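You operate a simulated robot arm through the tools that you are given. There is no shell and no other tool. Be economical: measure what you need, move in short steps, check, and stop when the job is done.

You run a simulated robot arm. Do the job below in one go: nothing can be reset, and whatever is moved stays where it is left.

TASK
Put things in order on the top of the long bench. At the end: the brown oak plunger stands where the yellow short brass weight (marked "100 g") stood; the yellow brass oil can stands where the grey pebble stood; the beige big cork stands where the yellow brass oil can stood; the grey pebble stands on top of the yellow sheet; the yellow short brass weight stands where the beige big cork stood; whatever was shut is shut again. Leave all else as you found it, and nothing knocked over.

The check looks at the end state, three seconds after you hand in, the way a careful person would. Anything else that was tipped, shoved, dropped, spilled or broken makes it a failure. Flat cloth is picked up by pressing the open fingertips on it (5 to 10 N) and closing them slowly along it; thin cloth reads only 2 to 8 mm in the jaws.

THE ROBOT
A 6-joint arm with a two-finger parallel gripper, fixed in place. Base frame: the origin is at the foot of the arm, x ahead of it, y to its left, z up; the work surface is at about z = 86. Lengths are in cm, angles in rad, forces in N, time in s.
With the tool pointing down near the work surface it reaches from about 24 to 64 cm from the base axis. Its first joint turns from -1.152 to 1.152 rad. Payload 2.7 kg.
Tool frame: the origin (TCP) lies between the finger pads and is the grasp point; the fingertips stand 2.3 cm ahead of it; z points along the fingers, y is the line along which they close. Largest opening 9.4 cm; finger width 3.8, thickness 1; the body of the gripper, 5.4 by 9.6 cm, starts 3.9 cm behind the TCP.
Orientation is that of the tool frame in the base frame, as [roll, pitch, yaw] about the fixed x, y, z axes, in that order (R = Rz(yaw) Ry(pitch) Rx(roll)). With the fingers straight down and closing along the base's y, the tool's x points along the base's -x, its y along +y and its z along -z.

THE INTERFACE
- The arm moves only by the tool apply_moves. Its argument "targets" is a list of rows, each a list of 7 numbers: the shift along the base's x, y, z in mm, then the turn, a rotation vector about the base's x, y, z in rad, then the finger opening in mm, from 0 to 94. In form: [[x, y, z, ax, ay, az, jaw], ...]. A call has 1 to 8 rows; each row is the pose to reach, as a shift and turn from the pose commanded when the call began. A row lasts 0.2 s, in which the tool goes at most 5 cm and 0.15 rad; a call with a longer step from one row to the next is refused whole, and so is a gripper value outside its range. A pose out of reach is approached as far as the arm can. The call stops where the force on the tool passes 40 N (or 10 N more than at its start, if that is more) or the arm is blocked; 0.2 s more then pass. The fingers move at their own pace (about 4.5 cm/s each) and stop on an object; they squeeze with about 30 N. The grip force told is the motor's: it shows also when the fingers shut on nothing. Time passes only in rows, and 0.2 s behind the last, so rows that repeat a pose let the fingers close. It gives the time, the measured TCP pose, the force on the tool (base axes), the opening and the grip force at its end, in the units of the frame above (readings bear some noise), with the torque about the TCP (base axes, N m) and any sound that the robot's microphone picked up.
- Cameras (640 x 400 px; columns grow to the right, rows downward): "scene" is fixed at [7.98, -45.14, 139.49]; the picture's right is [0.56, -0.83, 0.00], its down [-0.58, -0.39, -0.72] and it looks along [0.60, 0.40, -0.69] (base axes); focal length 366 px, centre (320, 200). "wrist" rides on the gripper at [8.6, 1.6, -7.5] in the tool frame; the picture's right is [-0.18, 0.98, 0.00], its down [-0.58, -0.11, -0.81] and it looks along [-0.79, -0.15, 0.59] (tool axes); focal length 243 px, centre (320, 200). There is no depth. A picture from a camera that has moved, and an enlarged one, comes with that camera's place and axes in the base frame and with its lens. The place of the scene camera against the robot may be out by one fixed shift of up to 1.8 cm in any direction.
- camera(camera): a new picture of that camera. It takes no simulated time.
- zoom(camera, box): a new picture of the part [left, top, right, bottom] of that camera's present view, enlarged. It takes no simulated time.
- hand_in(): hands the job in; it is judged then, once.

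Go step by step. Nothing tells you positions but the pictures and the camera data: compare them with the known pose of the tool, close in by small moves and look again before you grip or let go. The budget is 120 turns and 64 pictures, counting those below and the enlarged ones. Unless the task says otherwise, let go and move clear before handing in, and close with one line.

The tools are called after "Call:" as a command line: name --pt "numbers of a row" for each row, then --argument value for the rest, lists and objects as JSON in quotes. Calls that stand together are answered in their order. apply_moves: Moves the arm, as the interface text tells. Its arguments: {"type":"object","properties":{"targets":{"type":"array","items":{"type":"array","items":{"type":"number"}}}},"required":["targets"]} The other tools are called the same way: camera (camera) takes a picture; zoom (camera, box) takes an enlarged picture of a part of a camera's view; hand_in () hands the job in.

At the start:

```text
t: 0.0
ee_pos: [39.48, -15.05, 111.43]
tool_rot: [3.141, 0.002, 3.141]
force: [0.8, -0.2, 0.8]
wrist_torque: [0.03, 0.01, 0.01]
width: 9.41
grip_force: 0.0
```

scene: 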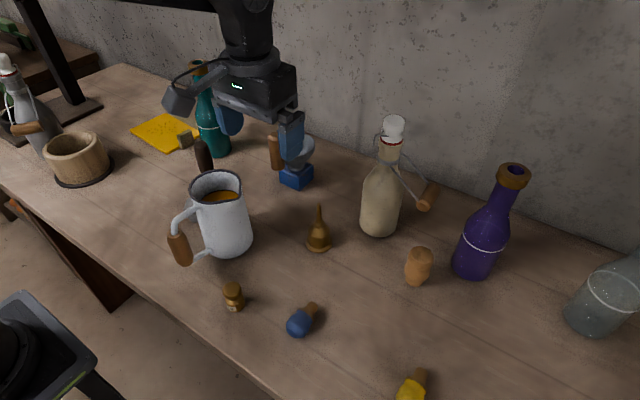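
wrist: 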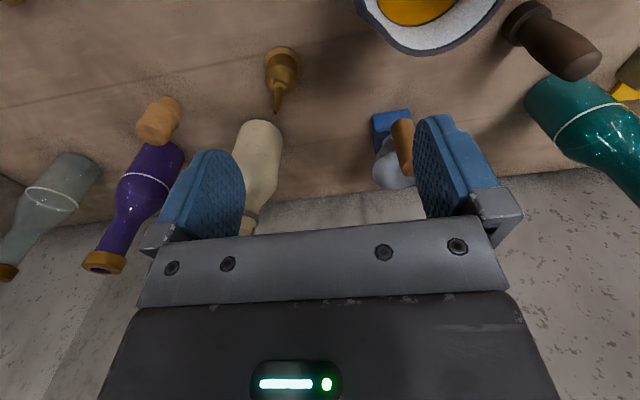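

I'm going to look closer at the crowded left part of the bench and at the small items before moving.

Call:
zoom --camera "scene" --box '[120, 60, 340, 200]'

Call:
zoom --camera "scene" --box '[160, 180, 460, 400]'

Call:
zoom --camera "scene" --box '[0, 40, 140, 200]'

```text
2.86 times, centred on (230, 130) of scene
camera zoom: at [7.98, -45.14, 139.49], right [0.56, -0.83, 0.0], down [-0.58, -0.39, -0.72], along [0.6, 0.4, -0.69], focal length 1047 px, centre (577, 400)
```

zoom: 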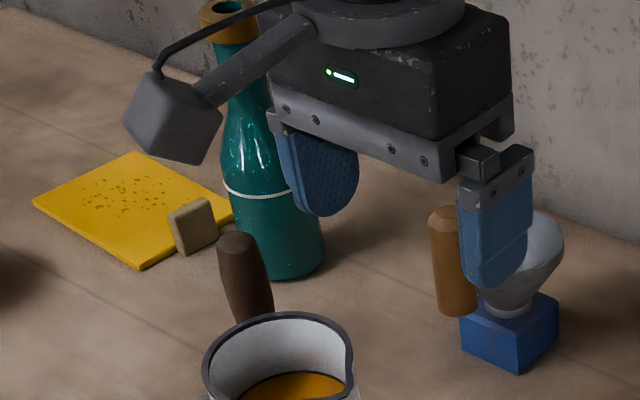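

```text
1.82 times, centred on (310, 290) of scene
camera zoom: at [7.98, -45.14, 139.49], right [0.56, -0.83, 0.0], down [-0.58, -0.39, -0.72], along [0.6, 0.4, -0.69], focal length 666 px, centre (338, 36)
```

zoom: 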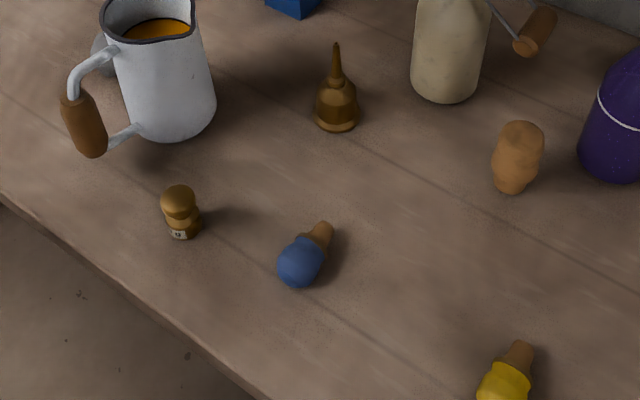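

```text
2.50 times, centred on (70, 120) of scene
camera zoom: at [7.98, -45.14, 139.49], right [0.56, -0.83, 0.0], down [-0.58, -0.39, -0.72], along [0.6, 0.4, -0.69], focal length 916 px, centre (945, 400)
```

zoom: 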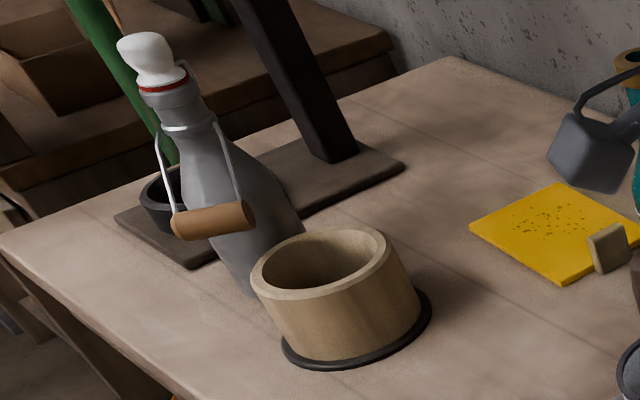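

I'll raise and swing left, staying high, to see behind the mug with the wrist camera.

Call:
apply_moves --pt "-20 0 40 0 0 0 94" --pt "-40 40 60 0 0 0 94" --pt "-50 85 60 0 0 0 94" --pt "-60 130 60 0 0 0 94" --pt "-70 175 60 0 0 0 94" --pt "-80 220 60 0 0 0 94" --pt "-80 250 60 0 0 0 94" --pt "-80 250 60 0 0 0 94"

Call:
camera --camera "wrist"

Call:
camera --camera "scene"

```text
t: 1.8
ee_pos: [31.35, 10.05, 117.4]
tool_rot: [3.141, -0.001, -3.141]
force: [0.8, -0.6, 0.3]
wrist_torque: [-0.02, 0.01, -0.01]
width: 9.39
grip_force: 0.1
```

```text
58 pictures are left
camera wrist: at [22.75, 11.59, 124.89], right [0.18, 0.98, 0.0], down [0.58, -0.11, 0.81], along [0.79, -0.15, -0.59], focal length 243 px, centre (320, 200)
```

wrist: 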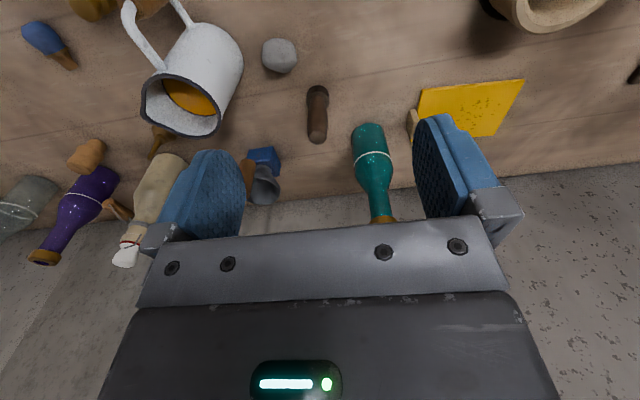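

```text
57 pictures are left
```

scene: 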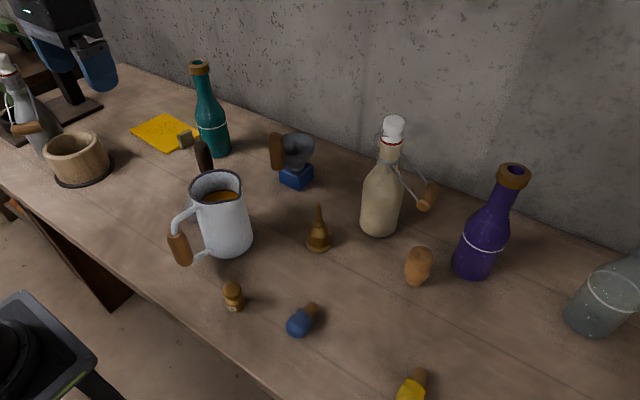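

The grey pebble is behind the mug, and the dark brown plunger stands beyond it. I take enlarged views of these.

Call:
zoom --camera "wrist" --box '[230, 20, 430, 145]'

Call:
zoom --camera "scene" --box '[120, 100, 330, 240]'

Call:
zoom --camera "wrist" --box '[380, 60, 560, 170]'

```text
3.20 times, centred on (330, 82) of wrist
camera zoom: at [22.75, 11.59, 124.89], right [0.18, 0.98, 0.0], down [0.58, -0.11, 0.81], along [0.79, -0.15, -0.59], focal length 776 px, centre (288, 576)
```

zoom: 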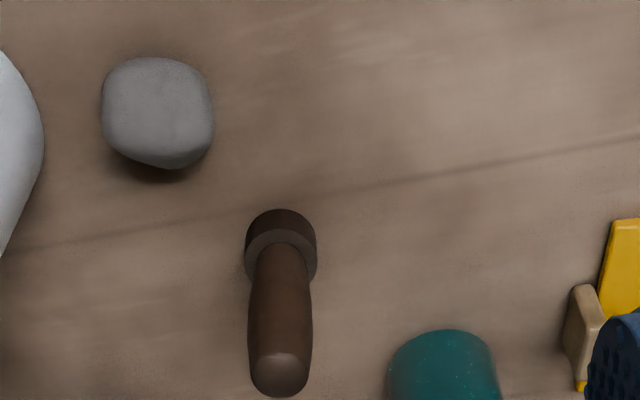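

```text
2.86 times, centred on (225, 170) of scene
camera zoom: at [7.98, -45.14, 139.49], right [0.56, -0.83, 0.0], down [-0.58, -0.39, -0.72], along [0.6, 0.4, -0.69], focal length 1047 px, centre (591, 286)
```

zoom: 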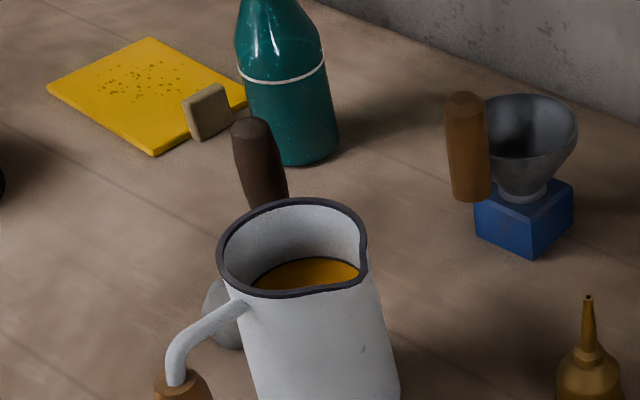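

```text
3.56 times, centred on (470, 115) of wrist
camera zoom: at [22.75, 11.59, 124.89], right [0.18, 0.98, 0.0], down [0.58, -0.11, 0.81], along [0.79, -0.15, -0.59], focal length 863 px, centre (-213, 502)
```

zoom: 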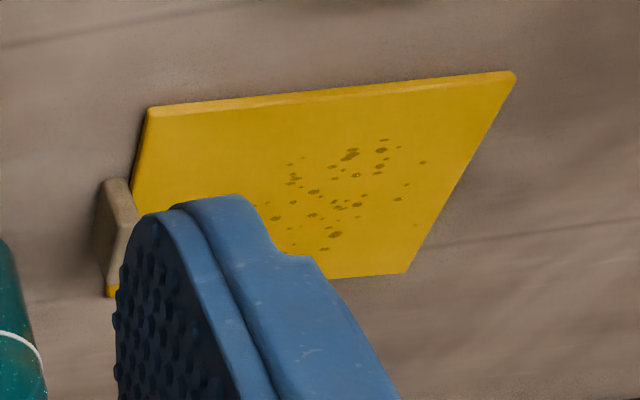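

The pebble is near (37, 3) and the plunger near (45, 7). I turn the tool a quarter turn, so the camera sits away from the mug, and come above the pebble.

Call:
apply_moves --pt "5 -5 0 0 0 -0.14 94" --pt "15 -15 0 0 0 -0.28 94" --pt "25 -25 0 0 0 -0.42 94" --pt "35 -35 0 0 0 -0.56 94" --pt "45 -45 0 0 0 -0.7 94" --pt "55 -55 0 0 0 -0.84 94" --pt "59 -65 0 0 0 -0.98 94" --pt "59 -70 0 0 0 -1.12 94"

Call:
apply_moves --pt "0 0 0 0 0 -0.14 94" --pt "0 0 -20 0 0 -0.28 94" --pt "0 0 -40 0 0 -0.42 94" --pt "0 0 -60 0 0 -0.451 94" --pt "0 0 -60 0 0 -0.451 94"

Call:
camera --camera "wrist"

```text
t: 3.6
ee_pos: [37.44, 2.88, 117.42]
tool_rot: [-3.139, 0.0, 2.019]
force: [0.0, -0.6, 0.9]
wrist_torque: [0.0, -0.02, 0.0]
width: 9.42
grip_force: 0.0
```

```text
t: 4.8
ee_pos: [37.27, 2.9, 111.29]
tool_rot: [-3.14, 0.0, 1.57]
force: [-0.3, -0.2, -0.2]
wrist_torque: [-0.01, 0.01, 0.03]
width: 9.4
grip_force: 0.0
```

```text
53 pictures are left
camera wrist: at [39.01, 11.58, 118.84], right [0.98, -0.18, 0.0], down [-0.11, -0.58, 0.81], along [-0.15, -0.79, -0.59], focal length 243 px, centre (320, 200)
```

wrist: 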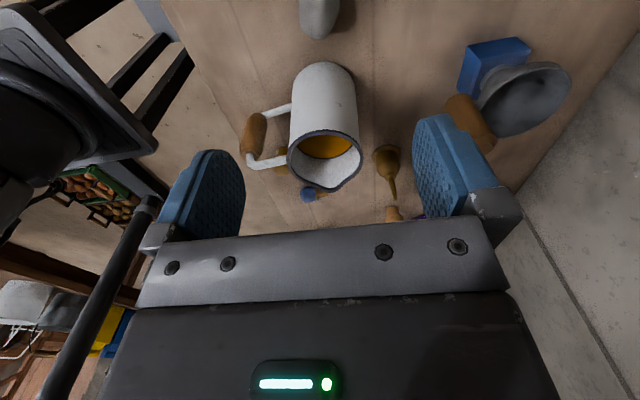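

The pebble sits around (37.3, 2.8), clear of the mug by over 3 cm. I go down around it with jaws open along x and close.

Call:
apply_moves --pt "0 -1 -45 0 0 0 94" --pt "0 -1 -90 0 0 0 94" --pt "0 -1 -135 0 0 0 94" --pt "0 -1 -170 0 0 0 94" --pt "0 -1 -200 0 0 0 94" --pt "0 -1 -200 0 0 0 94"

Call:
camera --camera "wrist"

Call:
zoom --camera "scene" --box '[120, 100, 330, 240]'

```text
t: 6.2
ee_pos: [37.46, 2.65, 91.34]
tool_rot: [3.141, 0.001, 1.571]
force: [0.3, 0.2, -0.3]
wrist_torque: [0.0, -0.04, -0.01]
width: 9.41
grip_force: 0.0
```

```text
52 pictures are left
camera wrist: at [39.03, 11.42, 98.82], right [0.98, -0.18, 0.0], down [-0.11, -0.58, 0.81], along [-0.15, -0.79, -0.59], focal length 243 px, centre (320, 200)
```

wrist: 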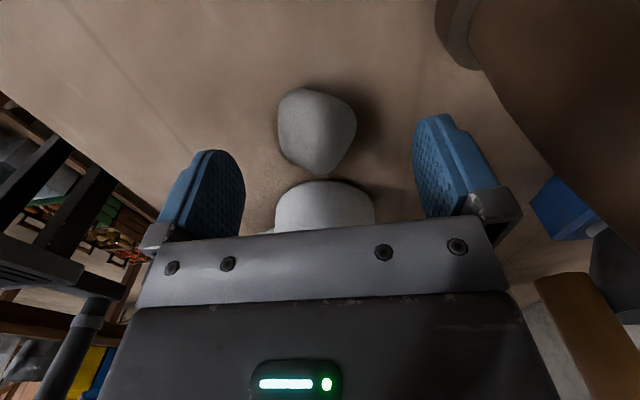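

```text
2.86 times, centred on (225, 170) of scene
camera zoom: at [7.98, -45.14, 139.49], right [0.56, -0.83, 0.0], down [-0.58, -0.39, -0.72], along [0.6, 0.4, -0.69], focal length 1047 px, centre (591, 286)
```

zoom: 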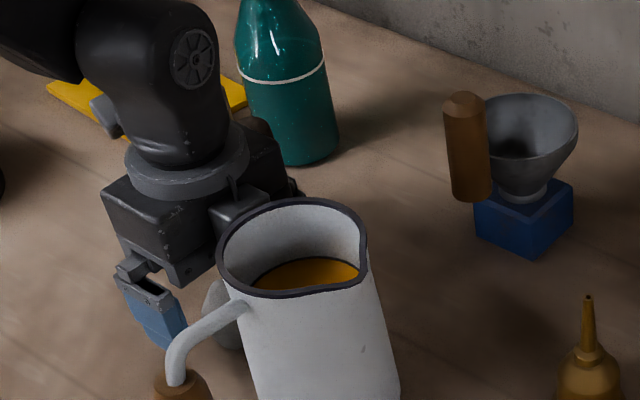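

The pebble is between the fingers, a few mm toward +y. I narrow the jaw to stay clear of the plunger, go down and close.

Call:
apply_moves --pt "0 2 0 0 0 0 70" --pt "0 2 0 0 0 0 70" --pt "0 2 -14 0 0 0 70" --pt "0 2 -27 0 0 0 70" --pt "0 2 -27 0 0 0 70"

Call:
apply_moves --pt "0 0 0 0 0 0 50" --pt "0 0 0 0 0 0 42" --pt "0 0 0 0 0 0 36" --pt "0 0 0 0 0 0 30" --pt "0 0 0 0 0 0 25" --pt "0 0 0 0 0 0 25"

```text
t: 7.4
ee_pos: [37.45, 3.08, 88.74]
tool_rot: [3.14, 0.0, 1.571]
force: [-1.0, 0.4, -0.6]
wrist_torque: [-0.03, 0.01, -0.01]
width: 7.04
grip_force: 0.0
```

```text
t: 8.8
ee_pos: [37.23, 2.92, 88.64]
tool_rot: [3.141, 0.0, 1.572]
force: [0.6, 0.4, -0.5]
wrist_torque: [0.01, 0.0, 0.04]
width: 4.36
grip_force: 30.2
```

Pebble held (4.4 cm wide). Lift straight up, then carry high over to the sheet centre, about (51, 31.5).

Call:
apply_moves --pt "0 0 30 0 0 0 25" --pt "0 0 75 0 0 0 25" --pt "0 0 120 0 0 0 25" --pt "0 0 165 0 0 0 25" --pt "0 0 210 0 0 0 25" --pt "0 0 250 0 0 0 25" --pt "0 0 275 0 0 0 25" --pt "0 0 275 0 0 0 25"

Call:
apply_moves --pt "10 25 0 0 0 0 25" --pt "25 65 0 0 0 0 25" --pt "45 105 0 0 0 0 25" --pt "65 145 0 0 0 0 25" --pt "85 185 0 0 0 0 25" --pt "105 225 0 0 0 0 25" --pt "120 260 0 0 0 0 25" --pt "132 285 0 0 0 0 25"

Call:
camera --camera "wrist"

Call:
camera --camera "scene"

```text
t: 10.6
ee_pos: [37.36, 3.0, 116.12]
tool_rot: [3.14, 0.001, 1.571]
force: [0.4, -0.5, -1.7]
wrist_torque: [0.02, -0.01, -0.01]
width: 4.32
grip_force: 29.6
```

```text
t: 12.4
ee_pos: [49.25, 30.6, 115.44]
tool_rot: [-3.14, 0.002, 1.571]
force: [0.7, -0.6, -0.4]
wrist_torque: [-0.05, -0.02, 0.0]
width: 4.33
grip_force: 30.3
out of reach, approached as far as the arm can: row 8
```

```text
50 pictures are left
camera wrist: at [50.92, 39.34, 122.9], right [0.98, -0.18, 0.0], down [-0.11, -0.58, 0.81], along [-0.15, -0.79, -0.59], focal length 243 px, centre (320, 200)
```

wrist: 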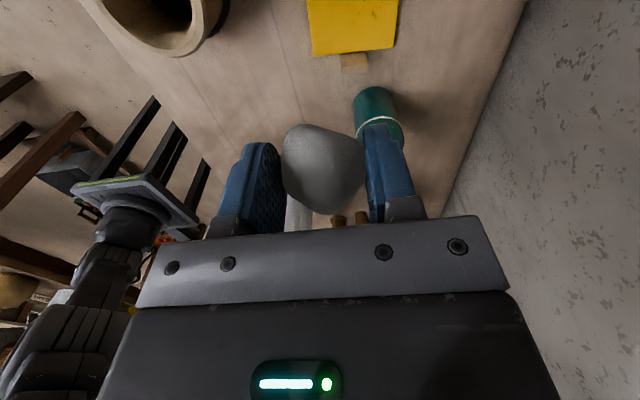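

```text
49 pictures are left
```

scene: 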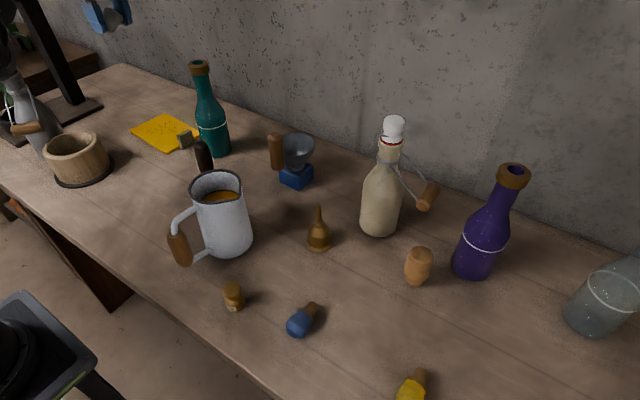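

The sheet spans about x 47–59, y 24–40, so the pebble is over its middle part. I go down toward it and check.

Call:
apply_moves --pt "-3 -3 -40 0 0 0 25" --pt "-3 -3 -85 0 0 0 25" --pt "-3 -3 -130 0 0 0 25" --pt "-3 -3 -170 0 0 0 25" --pt "-3 -3 -210 0 0 0 25" --pt "-3 -3 -230 0 0 0 25" --pt "-3 -3 -230 0 0 0 25"

Call:
camera --camera "wrist"

Call:
zoom --camera "scene" --box '[100, 60, 260, 180]'

```text
t: 14.0
ee_pos: [49.02, 30.29, 92.2]
tool_rot: [3.141, 0.0, 1.571]
force: [0.1, -0.2, -0.8]
wrist_torque: [0.03, -0.02, 0.03]
width: 4.31
grip_force: 29.8
```

```text
48 pictures are left
camera wrist: at [50.64, 38.89, 99.85], right [0.98, -0.18, 0.0], down [-0.11, -0.58, 0.81], along [-0.15, -0.79, -0.59], focal length 243 px, centre (320, 200)
```

wrist: 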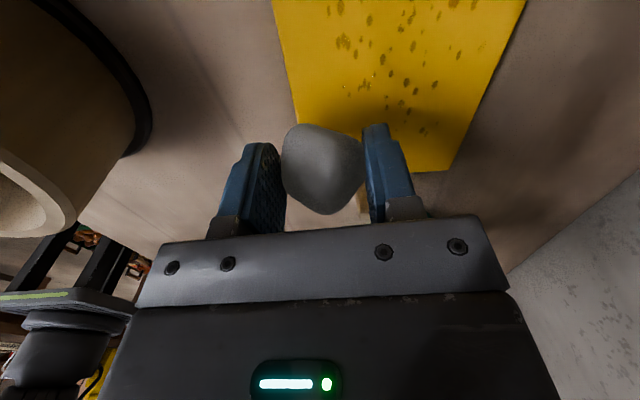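

```text
3.33 times, centred on (180, 120) of scene
camera zoom: at [7.98, -45.14, 139.49], right [0.56, -0.83, 0.0], down [-0.58, -0.39, -0.72], along [0.6, 0.4, -0.69], focal length 1222 px, centre (787, 467)
```

zoom: 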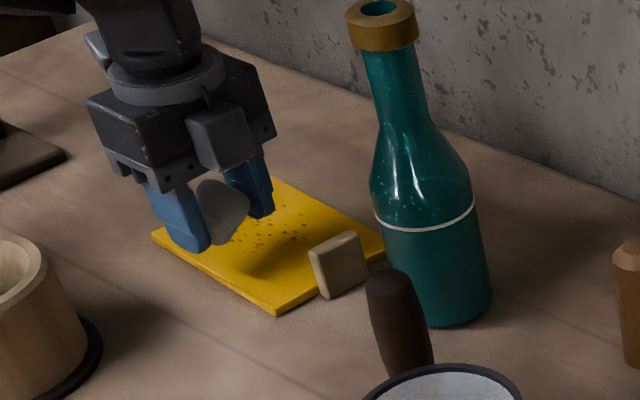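

The pebble is too close to the sheet's left edge, so I shift 2.5 cm in +x and go down gently until contact.

Call:
apply_moves --pt "12 0 0 0 0 0 25" --pt "25 0 0 0 0 0 25" --pt "25 0 -8 0 0 0 25" --pt "25 0 -16 0 0 0 25" --pt "25 0 -20 0 0 0 25" --pt "25 0 -20 0 0 0 25"

```text
t: 15.4
ee_pos: [51.48, 30.31, 90.31]
tool_rot: [3.141, 0.0, 1.569]
force: [-0.8, 0.1, -0.7]
wrist_torque: [0.0, -0.02, 0.01]
width: 4.31
grip_force: 29.5
```

Call:
apply_moves --pt "0 0 -3 0 0 0 25" --pt "0 0 -5 0 0 0 25" --pt "0 0 -5 0 0 0 25"

Call:
zoom --camera "scene" --box '[100, 60, 260, 180]'

```text
t: 16.2
ee_pos: [51.49, 30.21, 89.98]
tool_rot: [-3.141, 0.0, 1.571]
force: [-0.4, 0.6, -1.9]
wrist_torque: [0.0, -0.02, 0.01]
width: 4.3
grip_force: 29.9
```

```text
3.33 times, centred on (180, 120) of scene
camera zoom: at [7.98, -45.14, 139.49], right [0.56, -0.83, 0.0], down [-0.58, -0.39, -0.72], along [0.6, 0.4, -0.69], focal length 1222 px, centre (787, 467)
```

zoom: 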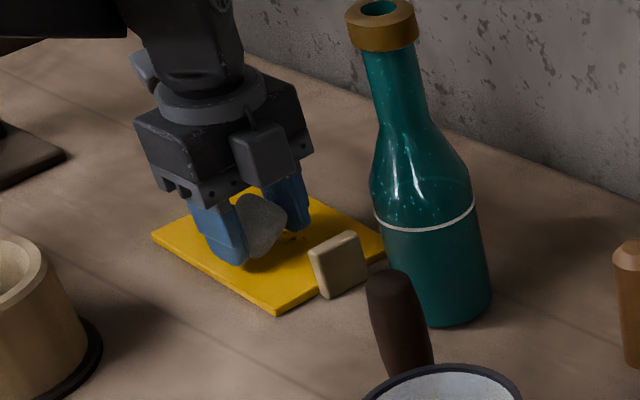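

Call:
apply_moves --pt "0 0 -2 0 0 0 25" --pt "0 0 -2 0 0 0 25"

Call:
apply_moves --pt "0 0 -2 0 0 0 25" --pt "0 0 -2 0 0 0 25"

Call:
apply_moves --pt "0 0 -2 0 0 0 25" --pt "0 0 -2 0 0 0 25"

```text
t: 16.8
ee_pos: [51.42, 30.1, 89.69]
tool_rot: [-3.141, 0.0, 1.57]
force: [-0.3, -0.7, -0.8]
wrist_torque: [0.01, -0.03, 0.0]
width: 4.32
grip_force: 29.7
```

```text
t: 17.4
ee_pos: [51.55, 30.21, 89.45]
tool_rot: [-3.141, 0.001, 1.571]
force: [0.2, 0.2, -0.4]
wrist_torque: [0.01, 0.0, -0.01]
width: 4.27
grip_force: 29.6
```

```text
t: 18.0
ee_pos: [51.46, 30.22, 89.36]
tool_rot: [3.141, 0.0, 1.571]
force: [-2.4, -2.7, 10.6]
wrist_torque: [-0.08, 0.15, 0.03]
width: 4.29
grip_force: 29.7
```

Contact with the sheet felt. I open the jaws and rise.

Call:
apply_moves --pt "0 0 1 0 0 0 46" --pt "0 0 1 0 0 0 52" --pt "0 0 1 0 0 0 62" --pt "0 0 1 0 0 0 70" --pt "0 0 1 0 0 0 70"

Call:
apply_moves --pt "0 0 20 0 0 0 70" --pt "0 0 60 0 0 0 70" --pt "0 0 105 0 0 0 70" --pt "0 0 150 0 0 0 70" --pt "0 0 195 0 0 0 70" --pt "-15 -15 235 0 0 0 70" --pt "-30 -30 265 0 0 0 70"

Call:
zoom --camera "scene" --box '[100, 60, 260, 180]'

```text
t: 19.2
ee_pos: [51.43, 30.34, 89.45]
tool_rot: [-3.141, 0.0, 1.573]
force: [0.2, -0.3, 0.3]
wrist_torque: [0.03, -0.04, 0.03]
width: 7.01
grip_force: 0.1
```

```text
t: 20.8
ee_pos: [48.58, 27.31, 115.87]
tool_rot: [-3.141, 0.0, 1.572]
force: [0.5, -0.1, 0.6]
wrist_torque: [-0.01, 0.02, 0.03]
width: 6.98
grip_force: 0.0
```

```text
3.33 times, centred on (180, 120) of scene
camera zoom: at [7.98, -45.14, 139.49], right [0.56, -0.83, 0.0], down [-0.58, -0.39, -0.72], along [0.6, 0.4, -0.69], focal length 1222 px, centre (787, 467)
```

zoom: 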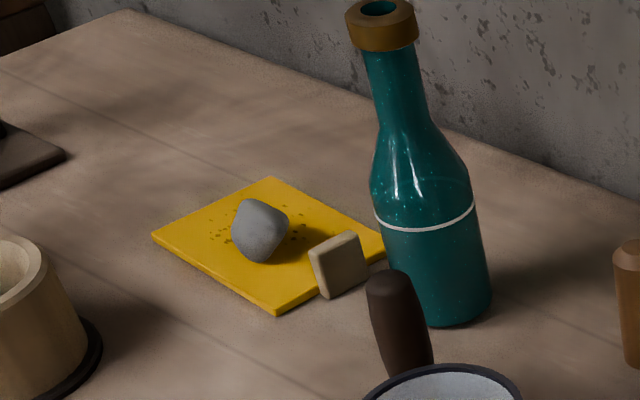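

The pebble stands on the sheet. Next is the oil can near (44.2, −21); I travel high toward it to look closely at its shape.

Call:
apply_moves --pt "-25 -25 15 0 0 0 80" --pt "-50 -60 15 0 0 0 80" --pt "-60 -105 15 0 0 0 80" --pt "-60 -153 15 0 0 0 80" --pt "-60 -200 15 0 0 0 80" --pt "-55 -248 15 0 0 0 80" --pt "-50 -295 15 0 0 0 80" --pt "-50 -340 15 0 0 0 80"

Call:
apply_moves --pt "0 -45 -20 0 0 0 80" --pt "0 -90 -60 0 0 0 80" --pt "0 -100 -90 0 0 0 80" --pt "0 -100 -100 0 0 0 80"

Call:
camera --camera "wrist"

Call:
camera --camera "scene"

```text
t: 22.6
ee_pos: [43.49, -6.78, 117.48]
tool_rot: [-3.142, -0.001, 1.572]
force: [0.2, -0.6, 0.0]
wrist_torque: [-0.02, -0.01, 0.0]
width: 8.01
grip_force: 0.1
```

```text
refused: row 2 steps farther than a row can; nothing moved
```

```text
44 pictures are left
camera wrist: at [45.22, 1.82, 124.89], right [0.98, -0.18, 0.0], down [-0.11, -0.58, 0.81], along [-0.15, -0.79, -0.59], focal length 243 px, centre (320, 200)
```

wrist: 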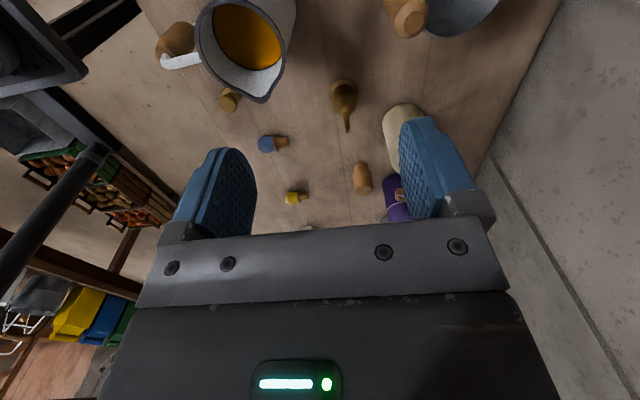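

```text
43 pictures are left
```

scene: 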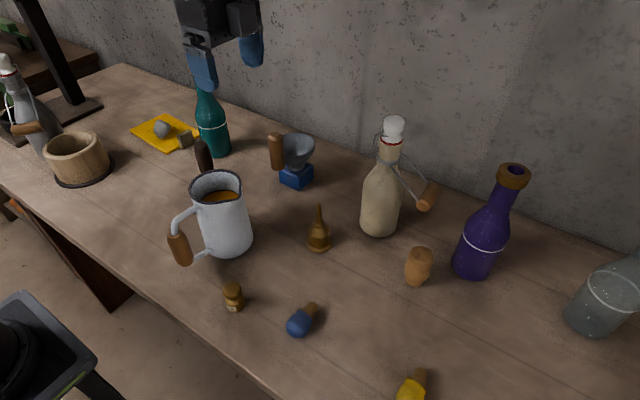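

Call:
zoom --camera "wrist" --box '[200, 70, 440, 220]'

Call:
apply_moves --pt "0 -40 -20 0 0 0 80" --pt "0 -60 -60 0 0 0 80" --pt "0 -60 -100 0 0 0 80" --pt "0 -60 -110 0 0 0 80" --pt "0 -60 -110 0 0 0 80"

Call:
camera --camera "wrist"

```text
2.67 times, centred on (320, 145) of wrist
camera zoom: at [45.22, 1.82, 124.89], right [0.98, -0.18, 0.0], down [-0.11, -0.58, 0.81], along [-0.15, -0.79, -0.59], focal length 647 px, centre (320, 347)
```

zoom: 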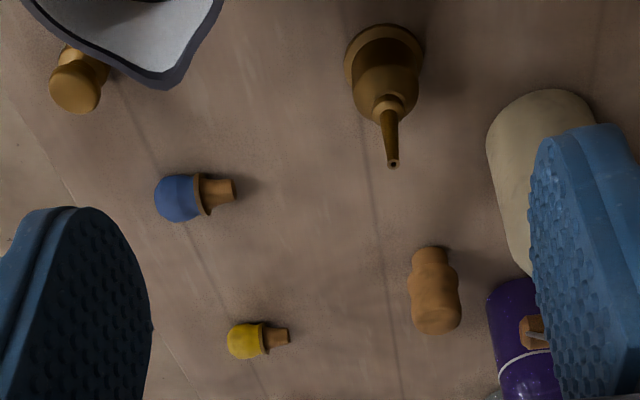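

```text
t: 23.8
ee_pos: [43.51, -12.85, 106.29]
tool_rot: [3.141, 0.0, 1.571]
force: [0.2, 0.4, 0.6]
wrist_torque: [0.01, 0.01, -0.02]
width: 8.0
grip_force: 0.1
```

```text
41 pictures are left
camera wrist: at [45.17, -4.1, 113.9], right [0.98, -0.18, 0.0], down [-0.11, -0.58, 0.81], along [-0.15, -0.79, -0.59], focal length 243 px, centre (320, 200)
```

wrist: 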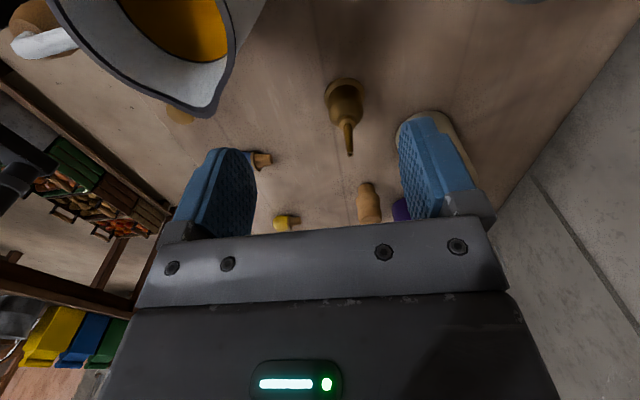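

The can is at about (45.1, −20.3), its spout tip at z≈96.8. I'll come just above the spout to centre before gripping it.

Call:
apply_moves --pt "5 -35 -10 0 0 0 60" --pt "16 -70 -25 0 0 0 50" --pt "16 -75 -45 0 0 0 50" --pt "16 -75 -58 0 0 0 50" --pt "16 -75 -58 0 0 0 50"

Call:
camera --camera "wrist"

Call:
zoom --camera "scene" --box '[240, 130, 420, 270]'

```text
t: 25.0
ee_pos: [45.17, -20.31, 100.57]
tool_rot: [-3.141, 0.001, 1.569]
force: [0.2, -0.8, -0.5]
wrist_torque: [0.0, -0.02, -0.01]
width: 5.03
grip_force: 0.0
```

```text
40 pictures are left
camera wrist: at [46.75, -11.61, 108.09], right [0.98, -0.18, 0.0], down [-0.11, -0.58, 0.81], along [-0.15, -0.79, -0.59], focal length 243 px, centre (320, 200)
```

wrist: 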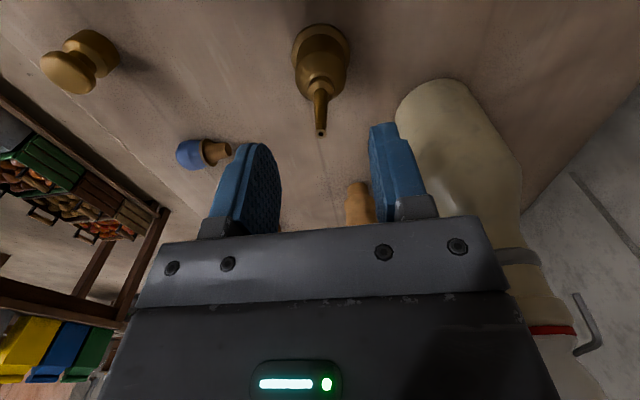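

```text
2.86 times, centred on (330, 200) of scene
camera zoom: at [7.98, -45.15, 139.49], right [0.56, -0.83, 0.0], down [-0.58, -0.39, -0.72], along [0.6, 0.4, -0.69], focal length 1047 px, centre (291, 200)
```

zoom: 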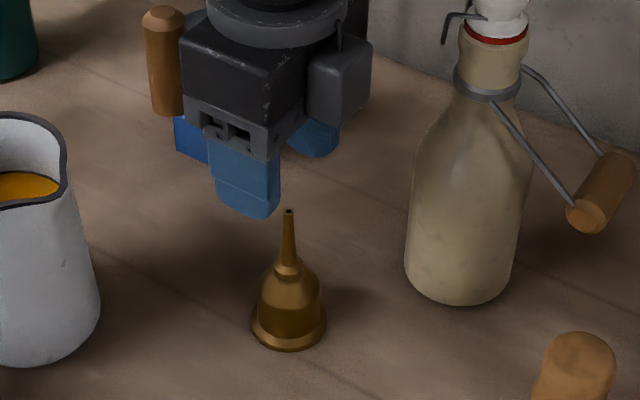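

The spout is centred within a few mm (45.15, −20.1). I go down so the pads straddle the spout and close slowly.

Call:
apply_moves --pt "0 2 -20 0 0 0 50" --pt "0 2 -40 0 0 0 50" --pt "0 2 -55 0 0 0 50" --pt "0 2 -62 0 0 0 40" --pt "0 2 -62 0 0 0 40"

Call:
camera --camera "wrist"

```text
t: 26.2
ee_pos: [45.17, -20.16, 94.24]
tool_rot: [-3.141, 0.0, 1.572]
force: [-0.3, -0.1, -0.6]
wrist_torque: [0.01, 0.02, 0.02]
width: 4.01
grip_force: 0.2
```

```text
38 pictures are left
camera wrist: at [46.79, -11.44, 101.89], right [0.98, -0.18, 0.0], down [-0.11, -0.58, 0.81], along [-0.15, -0.79, -0.59], focal length 243 px, centre (320, 200)
```

wrist: 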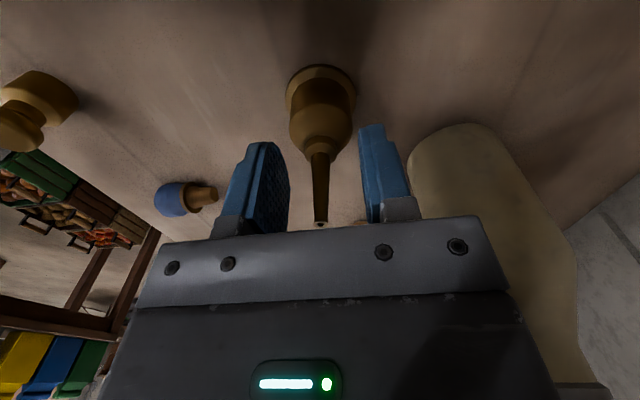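

Call:
apply_moves --pt "0 0 0 0 0 0 30" --pt "0 0 0 0 0 0 24" --pt "0 0 0 0 0 0 20" --pt "0 0 0 0 0 0 17" --pt "0 0 0 0 0 0 14" --pt "0 0 0 0 0 0 14"

Call:
apply_moves --pt "0 0 0 0 0 0 12" --pt "0 0 0 0 0 0 10" --pt "0 0 0 0 0 0 8" --pt "0 0 0 0 0 0 6" --pt "0 0 0 0 0 0 4" --pt "0 0 0 0 0 0 2" --pt "0 0 0 0 0 0 0" --pt "0 0 0 0 0 0 0"

Call:
zoom --camera "scene" --box '[240, 130, 420, 270]'

```text
t: 27.6
ee_pos: [45.12, -20.23, 94.63]
tool_rot: [3.135, 0.003, 1.572]
force: [-4.2, 0.1, 31.0]
wrist_torque: [-0.24, 0.06, -0.04]
width: 2.25
grip_force: 30.3
```

```text
t: 29.4
ee_pos: [45.07, -20.14, 94.7]
tool_rot: [3.137, 0.002, 1.571]
force: [-3.7, -2.0, 30.3]
wrist_torque: [-0.42, 0.07, -0.04]
width: 2.22
grip_force: 30.1
```

```text
2.86 times, centred on (330, 200) of scene
camera zoom: at [7.93, -45.13, 139.5], right [0.56, -0.83, 0.0], down [-0.58, -0.39, -0.72], along [0.6, 0.4, -0.69], focal length 1047 px, centre (291, 200)
```

zoom: 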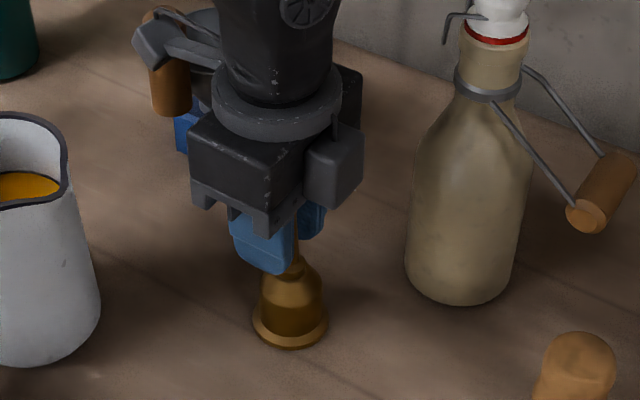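

The fingertips are wedging on the sloped shoulder (2.2 cm). I reopen, rise 9 mm and close on the spout itself.

Call:
apply_moves --pt "0 0 0 0 0 0 26" --pt "0 0 0 0 0 0 30" --pt "0 0 5 0 0 0 34" --pt "0 0 12 0 0 0 34" --pt "0 0 12 0 0 0 34"

Call:
camera --camera "wrist"

```text
t: 30.6
ee_pos: [45.17, -20.03, 95.62]
tool_rot: [3.141, 0.0, 1.572]
force: [0.3, 0.0, -0.4]
wrist_torque: [0.04, 0.02, 0.02]
width: 3.41
grip_force: 0.0
```

```text
36 pictures are left
camera wrist: at [46.77, -11.42, 103.09], right [0.98, -0.18, 0.0], down [-0.11, -0.58, 0.81], along [-0.15, -0.79, -0.59], focal length 243 px, centre (320, 200)
```

wrist: 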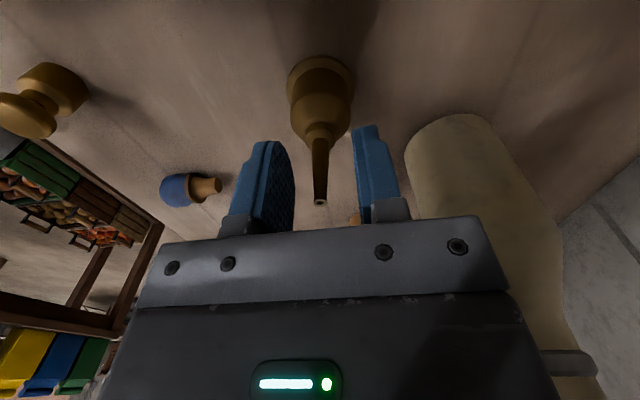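

Call:
apply_moves --pt "0 0 0 0 0 0 26" --pt "0 0 0 0 0 0 20" --pt "0 0 0 0 0 0 16" --pt "0 0 0 0 0 0 13" --pt "0 0 0 0 0 0 10" --pt "0 0 0 0 0 0 7" --pt "0 0 0 0 0 0 4" --pt "0 0 0 0 0 0 2"

Call:
camera --camera "wrist"

```text
t: 32.4
ee_pos: [45.08, -20.15, 95.61]
tool_rot: [3.14, -0.003, 1.571]
force: [-1.1, 0.9, 1.7]
wrist_torque: [0.06, 0.02, 0.02]
width: 1.55
grip_force: 30.1
```

```text
35 pictures are left
camera wrist: at [46.78, -11.41, 103.1], right [0.98, -0.18, 0.0], down [-0.11, -0.58, 0.81], along [-0.15, -0.79, -0.59], focal length 243 px, centre (320, 200)
```

wrist: 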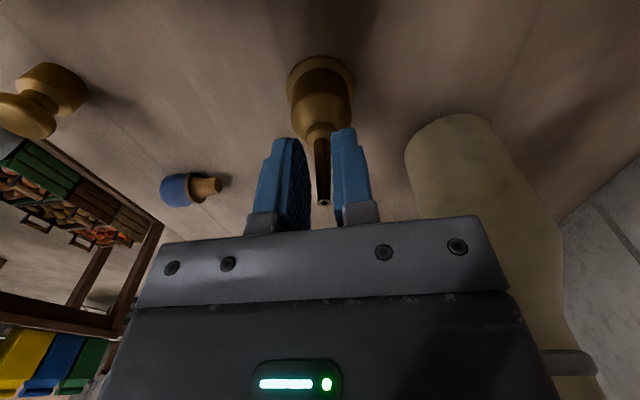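

Held at 1.55 cm with hardly any vertical force. I test-lift and check.

Call:
apply_moves --pt "0 0 5 0 0 0 2" --pt "0 0 15 0 0 0 2" --pt "0 0 30 0 0 0 2" --pt "0 0 30 0 0 0 2"

Call:
camera --camera "wrist"

```text
t: 33.4
ee_pos: [45.12, -20.11, 98.68]
tool_rot: [-3.14, -0.001, 1.571]
force: [0.1, -0.4, -1.3]
wrist_torque: [0.0, -0.01, 0.0]
width: 1.54
grip_force: 29.8
```

```text
34 pictures are left
camera wrist: at [46.74, -11.41, 106.17], right [0.98, -0.18, 0.0], down [-0.11, -0.58, 0.81], along [-0.15, -0.79, -0.59], focal length 243 px, centre (320, 200)
```

wrist: 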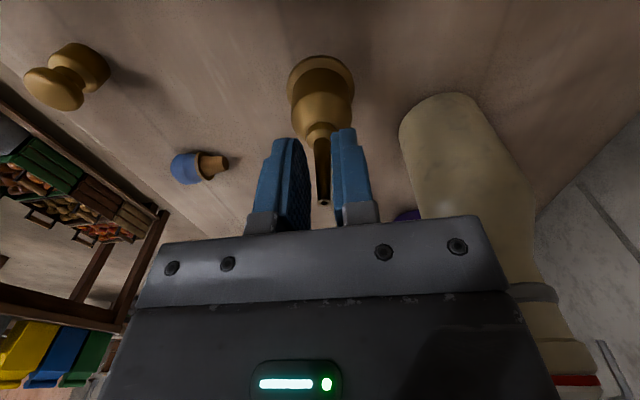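

The can hangs straight. I carry it up and over to the pebble's old place (37.3, 3.0).

Call:
apply_moves --pt "0 0 40 0 0 0 2" --pt "0 0 80 0 0 0 2" --pt "0 0 120 0 0 0 2" --pt "0 0 160 0 0 0 2" --pt "-10 45 165 0 0 0 2" --pt "-25 90 165 0 0 0 2" --pt "-40 135 165 0 0 0 2" --pt "-55 180 165 0 0 0 2"

Call:
apply_moves --pt "-23 51 0 0 0 0 2" --pt "-23 51 -20 0 0 0 2" --pt "-23 51 -60 0 0 0 2" --pt "-23 51 -105 0 0 0 2" --pt "-23 51 -140 0 0 0 2" --pt "-23 51 -165 0 0 0 2" --pt "-23 51 -165 0 0 0 2"

```text
t: 35.2
ee_pos: [39.58, -1.94, 115.06]
tool_rot: [-3.142, -0.001, 1.57]
force: [0.6, 0.2, -0.9]
wrist_torque: [-0.02, 0.0, 0.0]
width: 1.51
grip_force: 29.4
```

```text
refused: row 1 steps farther than a row can; nothing moved
```

Call:
apply_moves --pt "-12 30 0 0 0 0 2" --pt "-23 50 0 0 0 0 2" --pt "-23 50 -45 0 0 0 2" --pt "-23 50 -90 0 0 0 2" --pt "-23 50 -130 0 0 0 2" --pt "-23 50 -160 0 0 0 2" --pt "-23 50 -175 0 0 0 2" --pt "-23 50 -175 0 0 0 2"

Call:
camera --camera "wrist"

```text
t: 37.0
ee_pos: [37.32, 2.91, 97.61]
tool_rot: [3.141, -0.002, 1.569]
force: [0.5, 0.3, -0.7]
wrist_torque: [0.02, -0.02, 0.01]
width: 1.49
grip_force: 30.0
```

```text
33 pictures are left
camera wrist: at [38.91, 11.61, 105.04], right [0.98, -0.18, 0.0], down [-0.11, -0.58, 0.81], along [-0.15, -0.79, -0.59], focal length 243 px, centre (320, 200)
```

wrist: 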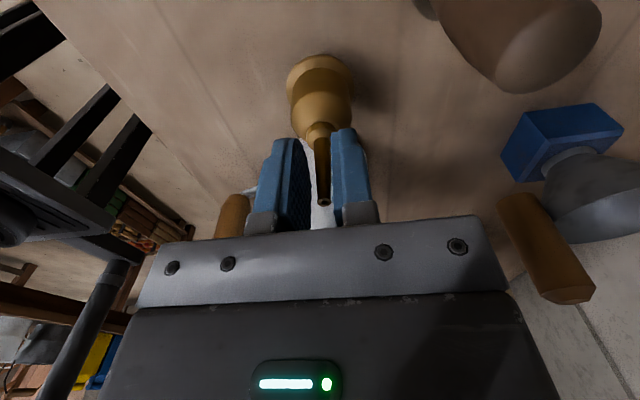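

Call:
apply_moves --pt "0 0 -10 0 0 0 2" --pt "0 0 -16 0 0 0 2" --pt "0 0 -18 0 0 0 2" --pt "0 0 -18 0 0 0 2"

Call:
apply_moves --pt "0 0 -2 0 0 0 2" --pt "0 0 -2 0 0 0 2"

```text
t: 38.0
ee_pos: [37.15, 2.94, 95.78]
tool_rot: [3.141, 0.001, 1.572]
force: [-0.3, 0.8, -0.7]
wrist_torque: [0.02, 0.01, 0.02]
width: 1.51
grip_force: 29.8
```

```text
t: 38.6
ee_pos: [37.15, 2.94, 95.65]
tool_rot: [3.141, 0.0, 1.571]
force: [-0.1, 0.4, -0.3]
wrist_torque: [0.05, 0.01, 0.02]
width: 1.49
grip_force: 29.9
```

Call:
apply_moves --pt "0 0 -2 0 0 0 2" --pt "0 0 -2 0 0 0 2"

```text
t: 39.2
ee_pos: [37.35, 2.82, 95.66]
tool_rot: [3.138, -0.001, 1.571]
force: [-7.4, 1.1, 25.9]
wrist_torque: [-0.17, 0.18, 0.02]
width: 1.5
grip_force: 29.8
```

Firm contact. I ease up 2 mm, open and rise clear of the spout.

Call:
apply_moves --pt "0 0 2 0 0 0 2" --pt "0 0 2 0 0 0 18" --pt "0 0 2 0 0 0 24" --pt "0 0 2 0 0 0 34" --pt "0 0 2 0 0 0 44" --pt "0 0 2 0 0 0 44"

Call:
apply_moves --pt "0 0 30 0 0 0 44" --pt "0 0 75 0 0 0 44" --pt "0 0 120 0 0 0 44" --pt "0 0 165 0 0 0 44" --pt "0 0 200 0 0 0 60" --pt "0 0 215 0 0 0 80"

Call:
camera --camera "wrist"

```text
t: 40.6
ee_pos: [37.29, 2.9, 95.6]
tool_rot: [-3.141, 0.0, 1.571]
force: [-0.3, -0.6, 0.2]
wrist_torque: [-0.03, 0.03, -0.01]
width: 4.39
grip_force: 0.1
```

```text
t: 42.0
ee_pos: [37.22, 2.93, 117.2]
tool_rot: [-3.141, 0.0, 1.57]
force: [0.5, -1.1, 0.3]
wrist_torque: [0.01, 0.0, -0.04]
width: 7.99
grip_force: 0.1
```

```text
32 pictures are left
camera wrist: at [38.95, 11.54, 124.65], right [0.98, -0.18, 0.0], down [-0.11, -0.58, 0.81], along [-0.15, -0.79, -0.59], focal length 243 px, centre (320, 200)
```

wrist: 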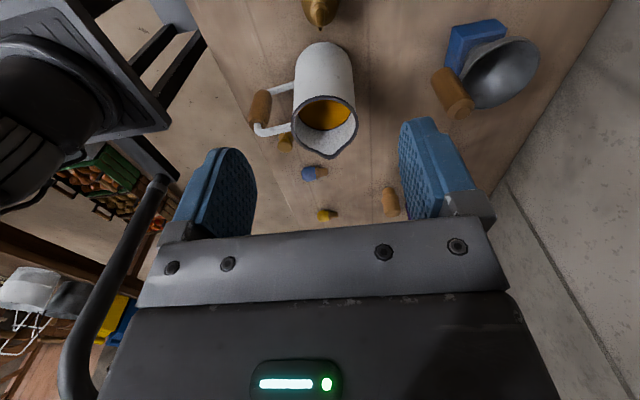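

The oil can stands in the pebble's place. Next the cork, near (47.2, −39.3): I rotate back to the standard yaw on the way so the camera faces the wall side.

Call:
apply_moves --pt "0 -40 0 0 0 0.14 80" --pt "0 -85 0 0 0 0.28 80" --pt "10 -130 0 0 0 0.42 80" --pt "15 -175 0 0 0 0.56 80" --pt "15 -220 0 0 0 0.7 80" --pt "15 -265 0 0 0 0.84 80" --pt "15 -310 0 0 0 0.98 80" --pt "15 -350 0 0 0 1.12 80"

Call:
apply_moves --pt "10 -20 -20 0 0 0.14 80" --pt "30 -45 -50 0 0 0.28 80" --pt "50 -65 -80 0 0 0.42 80" --pt "50 -72 -110 0 0 0.451 80" --pt "50 -72 -110 0 0 0.451 80"

Call:
camera --camera "wrist"

```text
t: 43.8
ee_pos: [38.77, -32.07, 117.21]
tool_rot: [-3.14, 0.001, 2.693]
force: [0.6, -0.4, 0.4]
wrist_torque: [0.0, 0.03, -0.02]
width: 7.97
grip_force: 0.1
```

```text
t: 45.0
ee_pos: [43.93, -39.37, 106.07]
tool_rot: [-3.141, -0.001, -3.14]
force: [-1.0, -0.3, 0.0]
wrist_torque: [-0.03, -0.02, -0.02]
width: 8.03
grip_force: 0.1
```

```text
31 pictures are left
camera wrist: at [35.26, -37.66, 113.58], right [0.18, 0.98, 0.0], down [0.58, -0.11, 0.81], along [0.79, -0.15, -0.59], focal length 243 px, centre (320, 200)
```

wrist: 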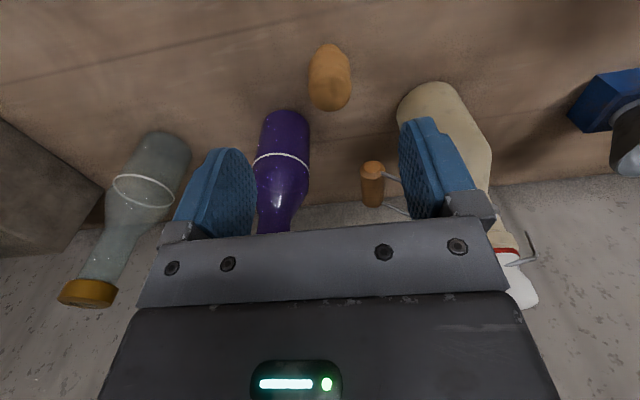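

The cork is at about (46.9, −38.9), top z≈93. I come above it and check alignment.

Call:
apply_moves --pt "15 3 -20 0 0 0 65" --pt "30 4 -50 0 0 0 65" --pt "30 4 -80 0 0 0 65" --pt "30 4 -80 0 0 0 65"

Call:
camera --camera "wrist"

```text
t: 46.0
ee_pos: [46.75, -38.93, 98.12]
tool_rot: [3.141, 0.0, -3.141]
force: [-0.6, 0.4, -1.4]
wrist_torque: [0.0, 0.01, -0.02]
width: 6.5
grip_force: 0.1
```

```text
30 pictures are left
camera wrist: at [38.2, -37.21, 105.61], right [0.18, 0.98, 0.0], down [0.58, -0.11, 0.81], along [0.79, -0.15, -0.59], focal length 243 px, centre (320, 200)
```

wrist: 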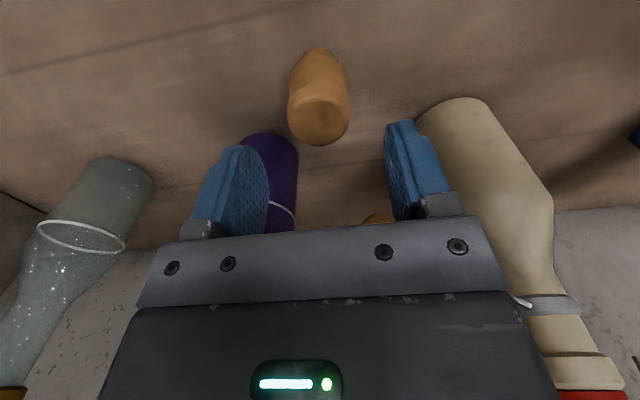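

Well centred at (46.6, −38.9). I go down and close.

Call:
apply_moves --pt "-1 0 -25 0 0 0 65" --pt "-1 0 -50 0 0 0 65" --pt "-1 0 -68 0 0 0 65" --pt "-1 0 -68 0 0 0 55" --pt "-1 0 -68 0 0 0 50" --pt "-1 0 -68 0 0 0 45" --pt "-1 0 -68 0 0 0 40" --pt "-1 0 -68 0 0 0 36"

Call:
apply_moves --pt "0 0 0 0 0 0 32" --pt "0 0 0 0 0 0 28" --pt "0 0 0 0 0 0 24" --pt "0 0 0 0 0 0 20" --pt "0 0 0 0 0 0 20"

```text
t: 47.8
ee_pos: [46.83, -38.66, 91.3]
tool_rot: [3.141, -0.001, -3.141]
force: [-0.2, 0.7, 0.0]
wrist_torque: [0.0, 0.01, -0.01]
width: 3.81
grip_force: 30.0
```

```text
t: 49.0
ee_pos: [46.82, -38.74, 91.26]
tool_rot: [-3.141, 0.0, 3.14]
force: [-0.3, 0.1, 0.7]
wrist_torque: [-0.01, 0.01, 0.02]
width: 3.78
grip_force: 29.8
```

Cork held. I lift straight and carry it to the oil can's old place (45.15, −20.15), turning a bit so the camera stays away from the mug.

Call:
apply_moves --pt "0 0 40 0 0 0 20" --pt "0 0 85 0 0 0 20" --pt "0 0 130 0 0 0 20" --pt "0 0 175 0 0 0 20" --pt "-10 30 200 0 0 0.12 20" --pt "-15 75 200 0 0 0.25 20" --pt "-16 120 200 0 0 0.38 20" --pt "-16 165 200 0 0 0.45 20"

Call:
apply_moves --pt "1 21 0 0 0 0 20" --pt "1 21 -45 0 0 0 20" --pt "1 21 -90 0 0 0 20" --pt "1 21 -135 0 0 0 20" --pt "1 21 -170 0 0 0 20" --pt "1 21 -180 0 0 0 20" --pt "1 21 -180 0 0 0 20"

Call:
camera --camera "wrist"

Call:
camera --camera "scene"

```text
t: 50.8
ee_pos: [45.16, -22.41, 111.19]
tool_rot: [3.141, 0.0, -2.689]
force: [-1.3, -0.5, 0.1]
wrist_torque: [0.0, -0.02, 0.01]
width: 3.77
grip_force: 30.6
```

```text
t: 52.4
ee_pos: [45.19, -20.2, 93.23]
tool_rot: [3.141, 0.001, -2.691]
force: [-0.1, 0.2, -1.4]
wrist_torque: [0.01, 0.01, -0.02]
width: 3.78
grip_force: 29.6
```

```text
29 pictures are left
camera wrist: at [36.7, -22.49, 100.77], right [-0.26, 0.96, 0.0], down [0.57, 0.16, 0.81], along [0.78, 0.21, -0.59], focal length 243 px, centre (320, 200)
```

wrist: 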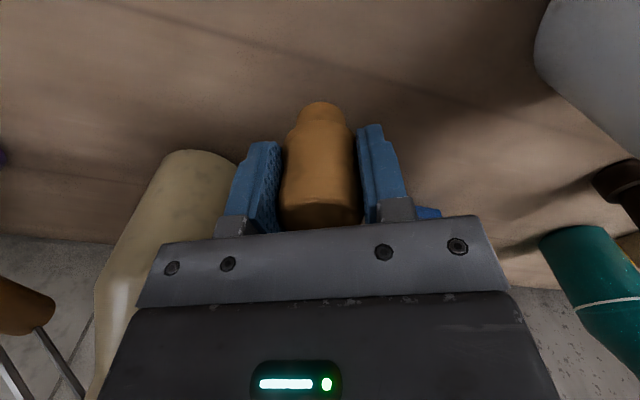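

```text
28 pictures are left
```

scene: 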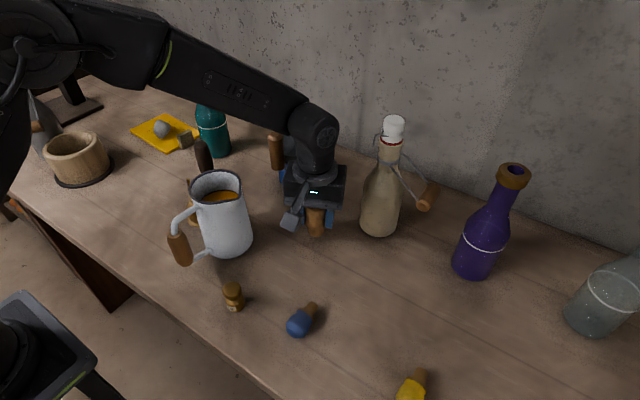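

Call:
apply_moves --pt "0 0 -10 0 0 0 20" --pt "0 0 -17 0 0 0 20" --pt "0 0 -19 0 0 0 20" --pt "0 0 -19 0 0 0 20"

Call:
apply_moves --pt "0 0 -2 0 0 0 20" --pt "0 0 -2 0 0 0 20"

```text
t: 53.4
ee_pos: [45.21, -20.33, 91.3]
tool_rot: [3.141, -0.001, -2.691]
force: [0.1, 0.5, -0.9]
wrist_torque: [0.0, 0.01, 0.01]
width: 3.76
grip_force: 29.3
```

```text
t: 54.0
ee_pos: [45.26, -20.28, 91.29]
tool_rot: [-3.141, 0.002, -2.691]
force: [-4.6, 2.1, 13.3]
wrist_torque: [0.14, 0.23, 0.02]
width: 3.77
grip_force: 29.7
```

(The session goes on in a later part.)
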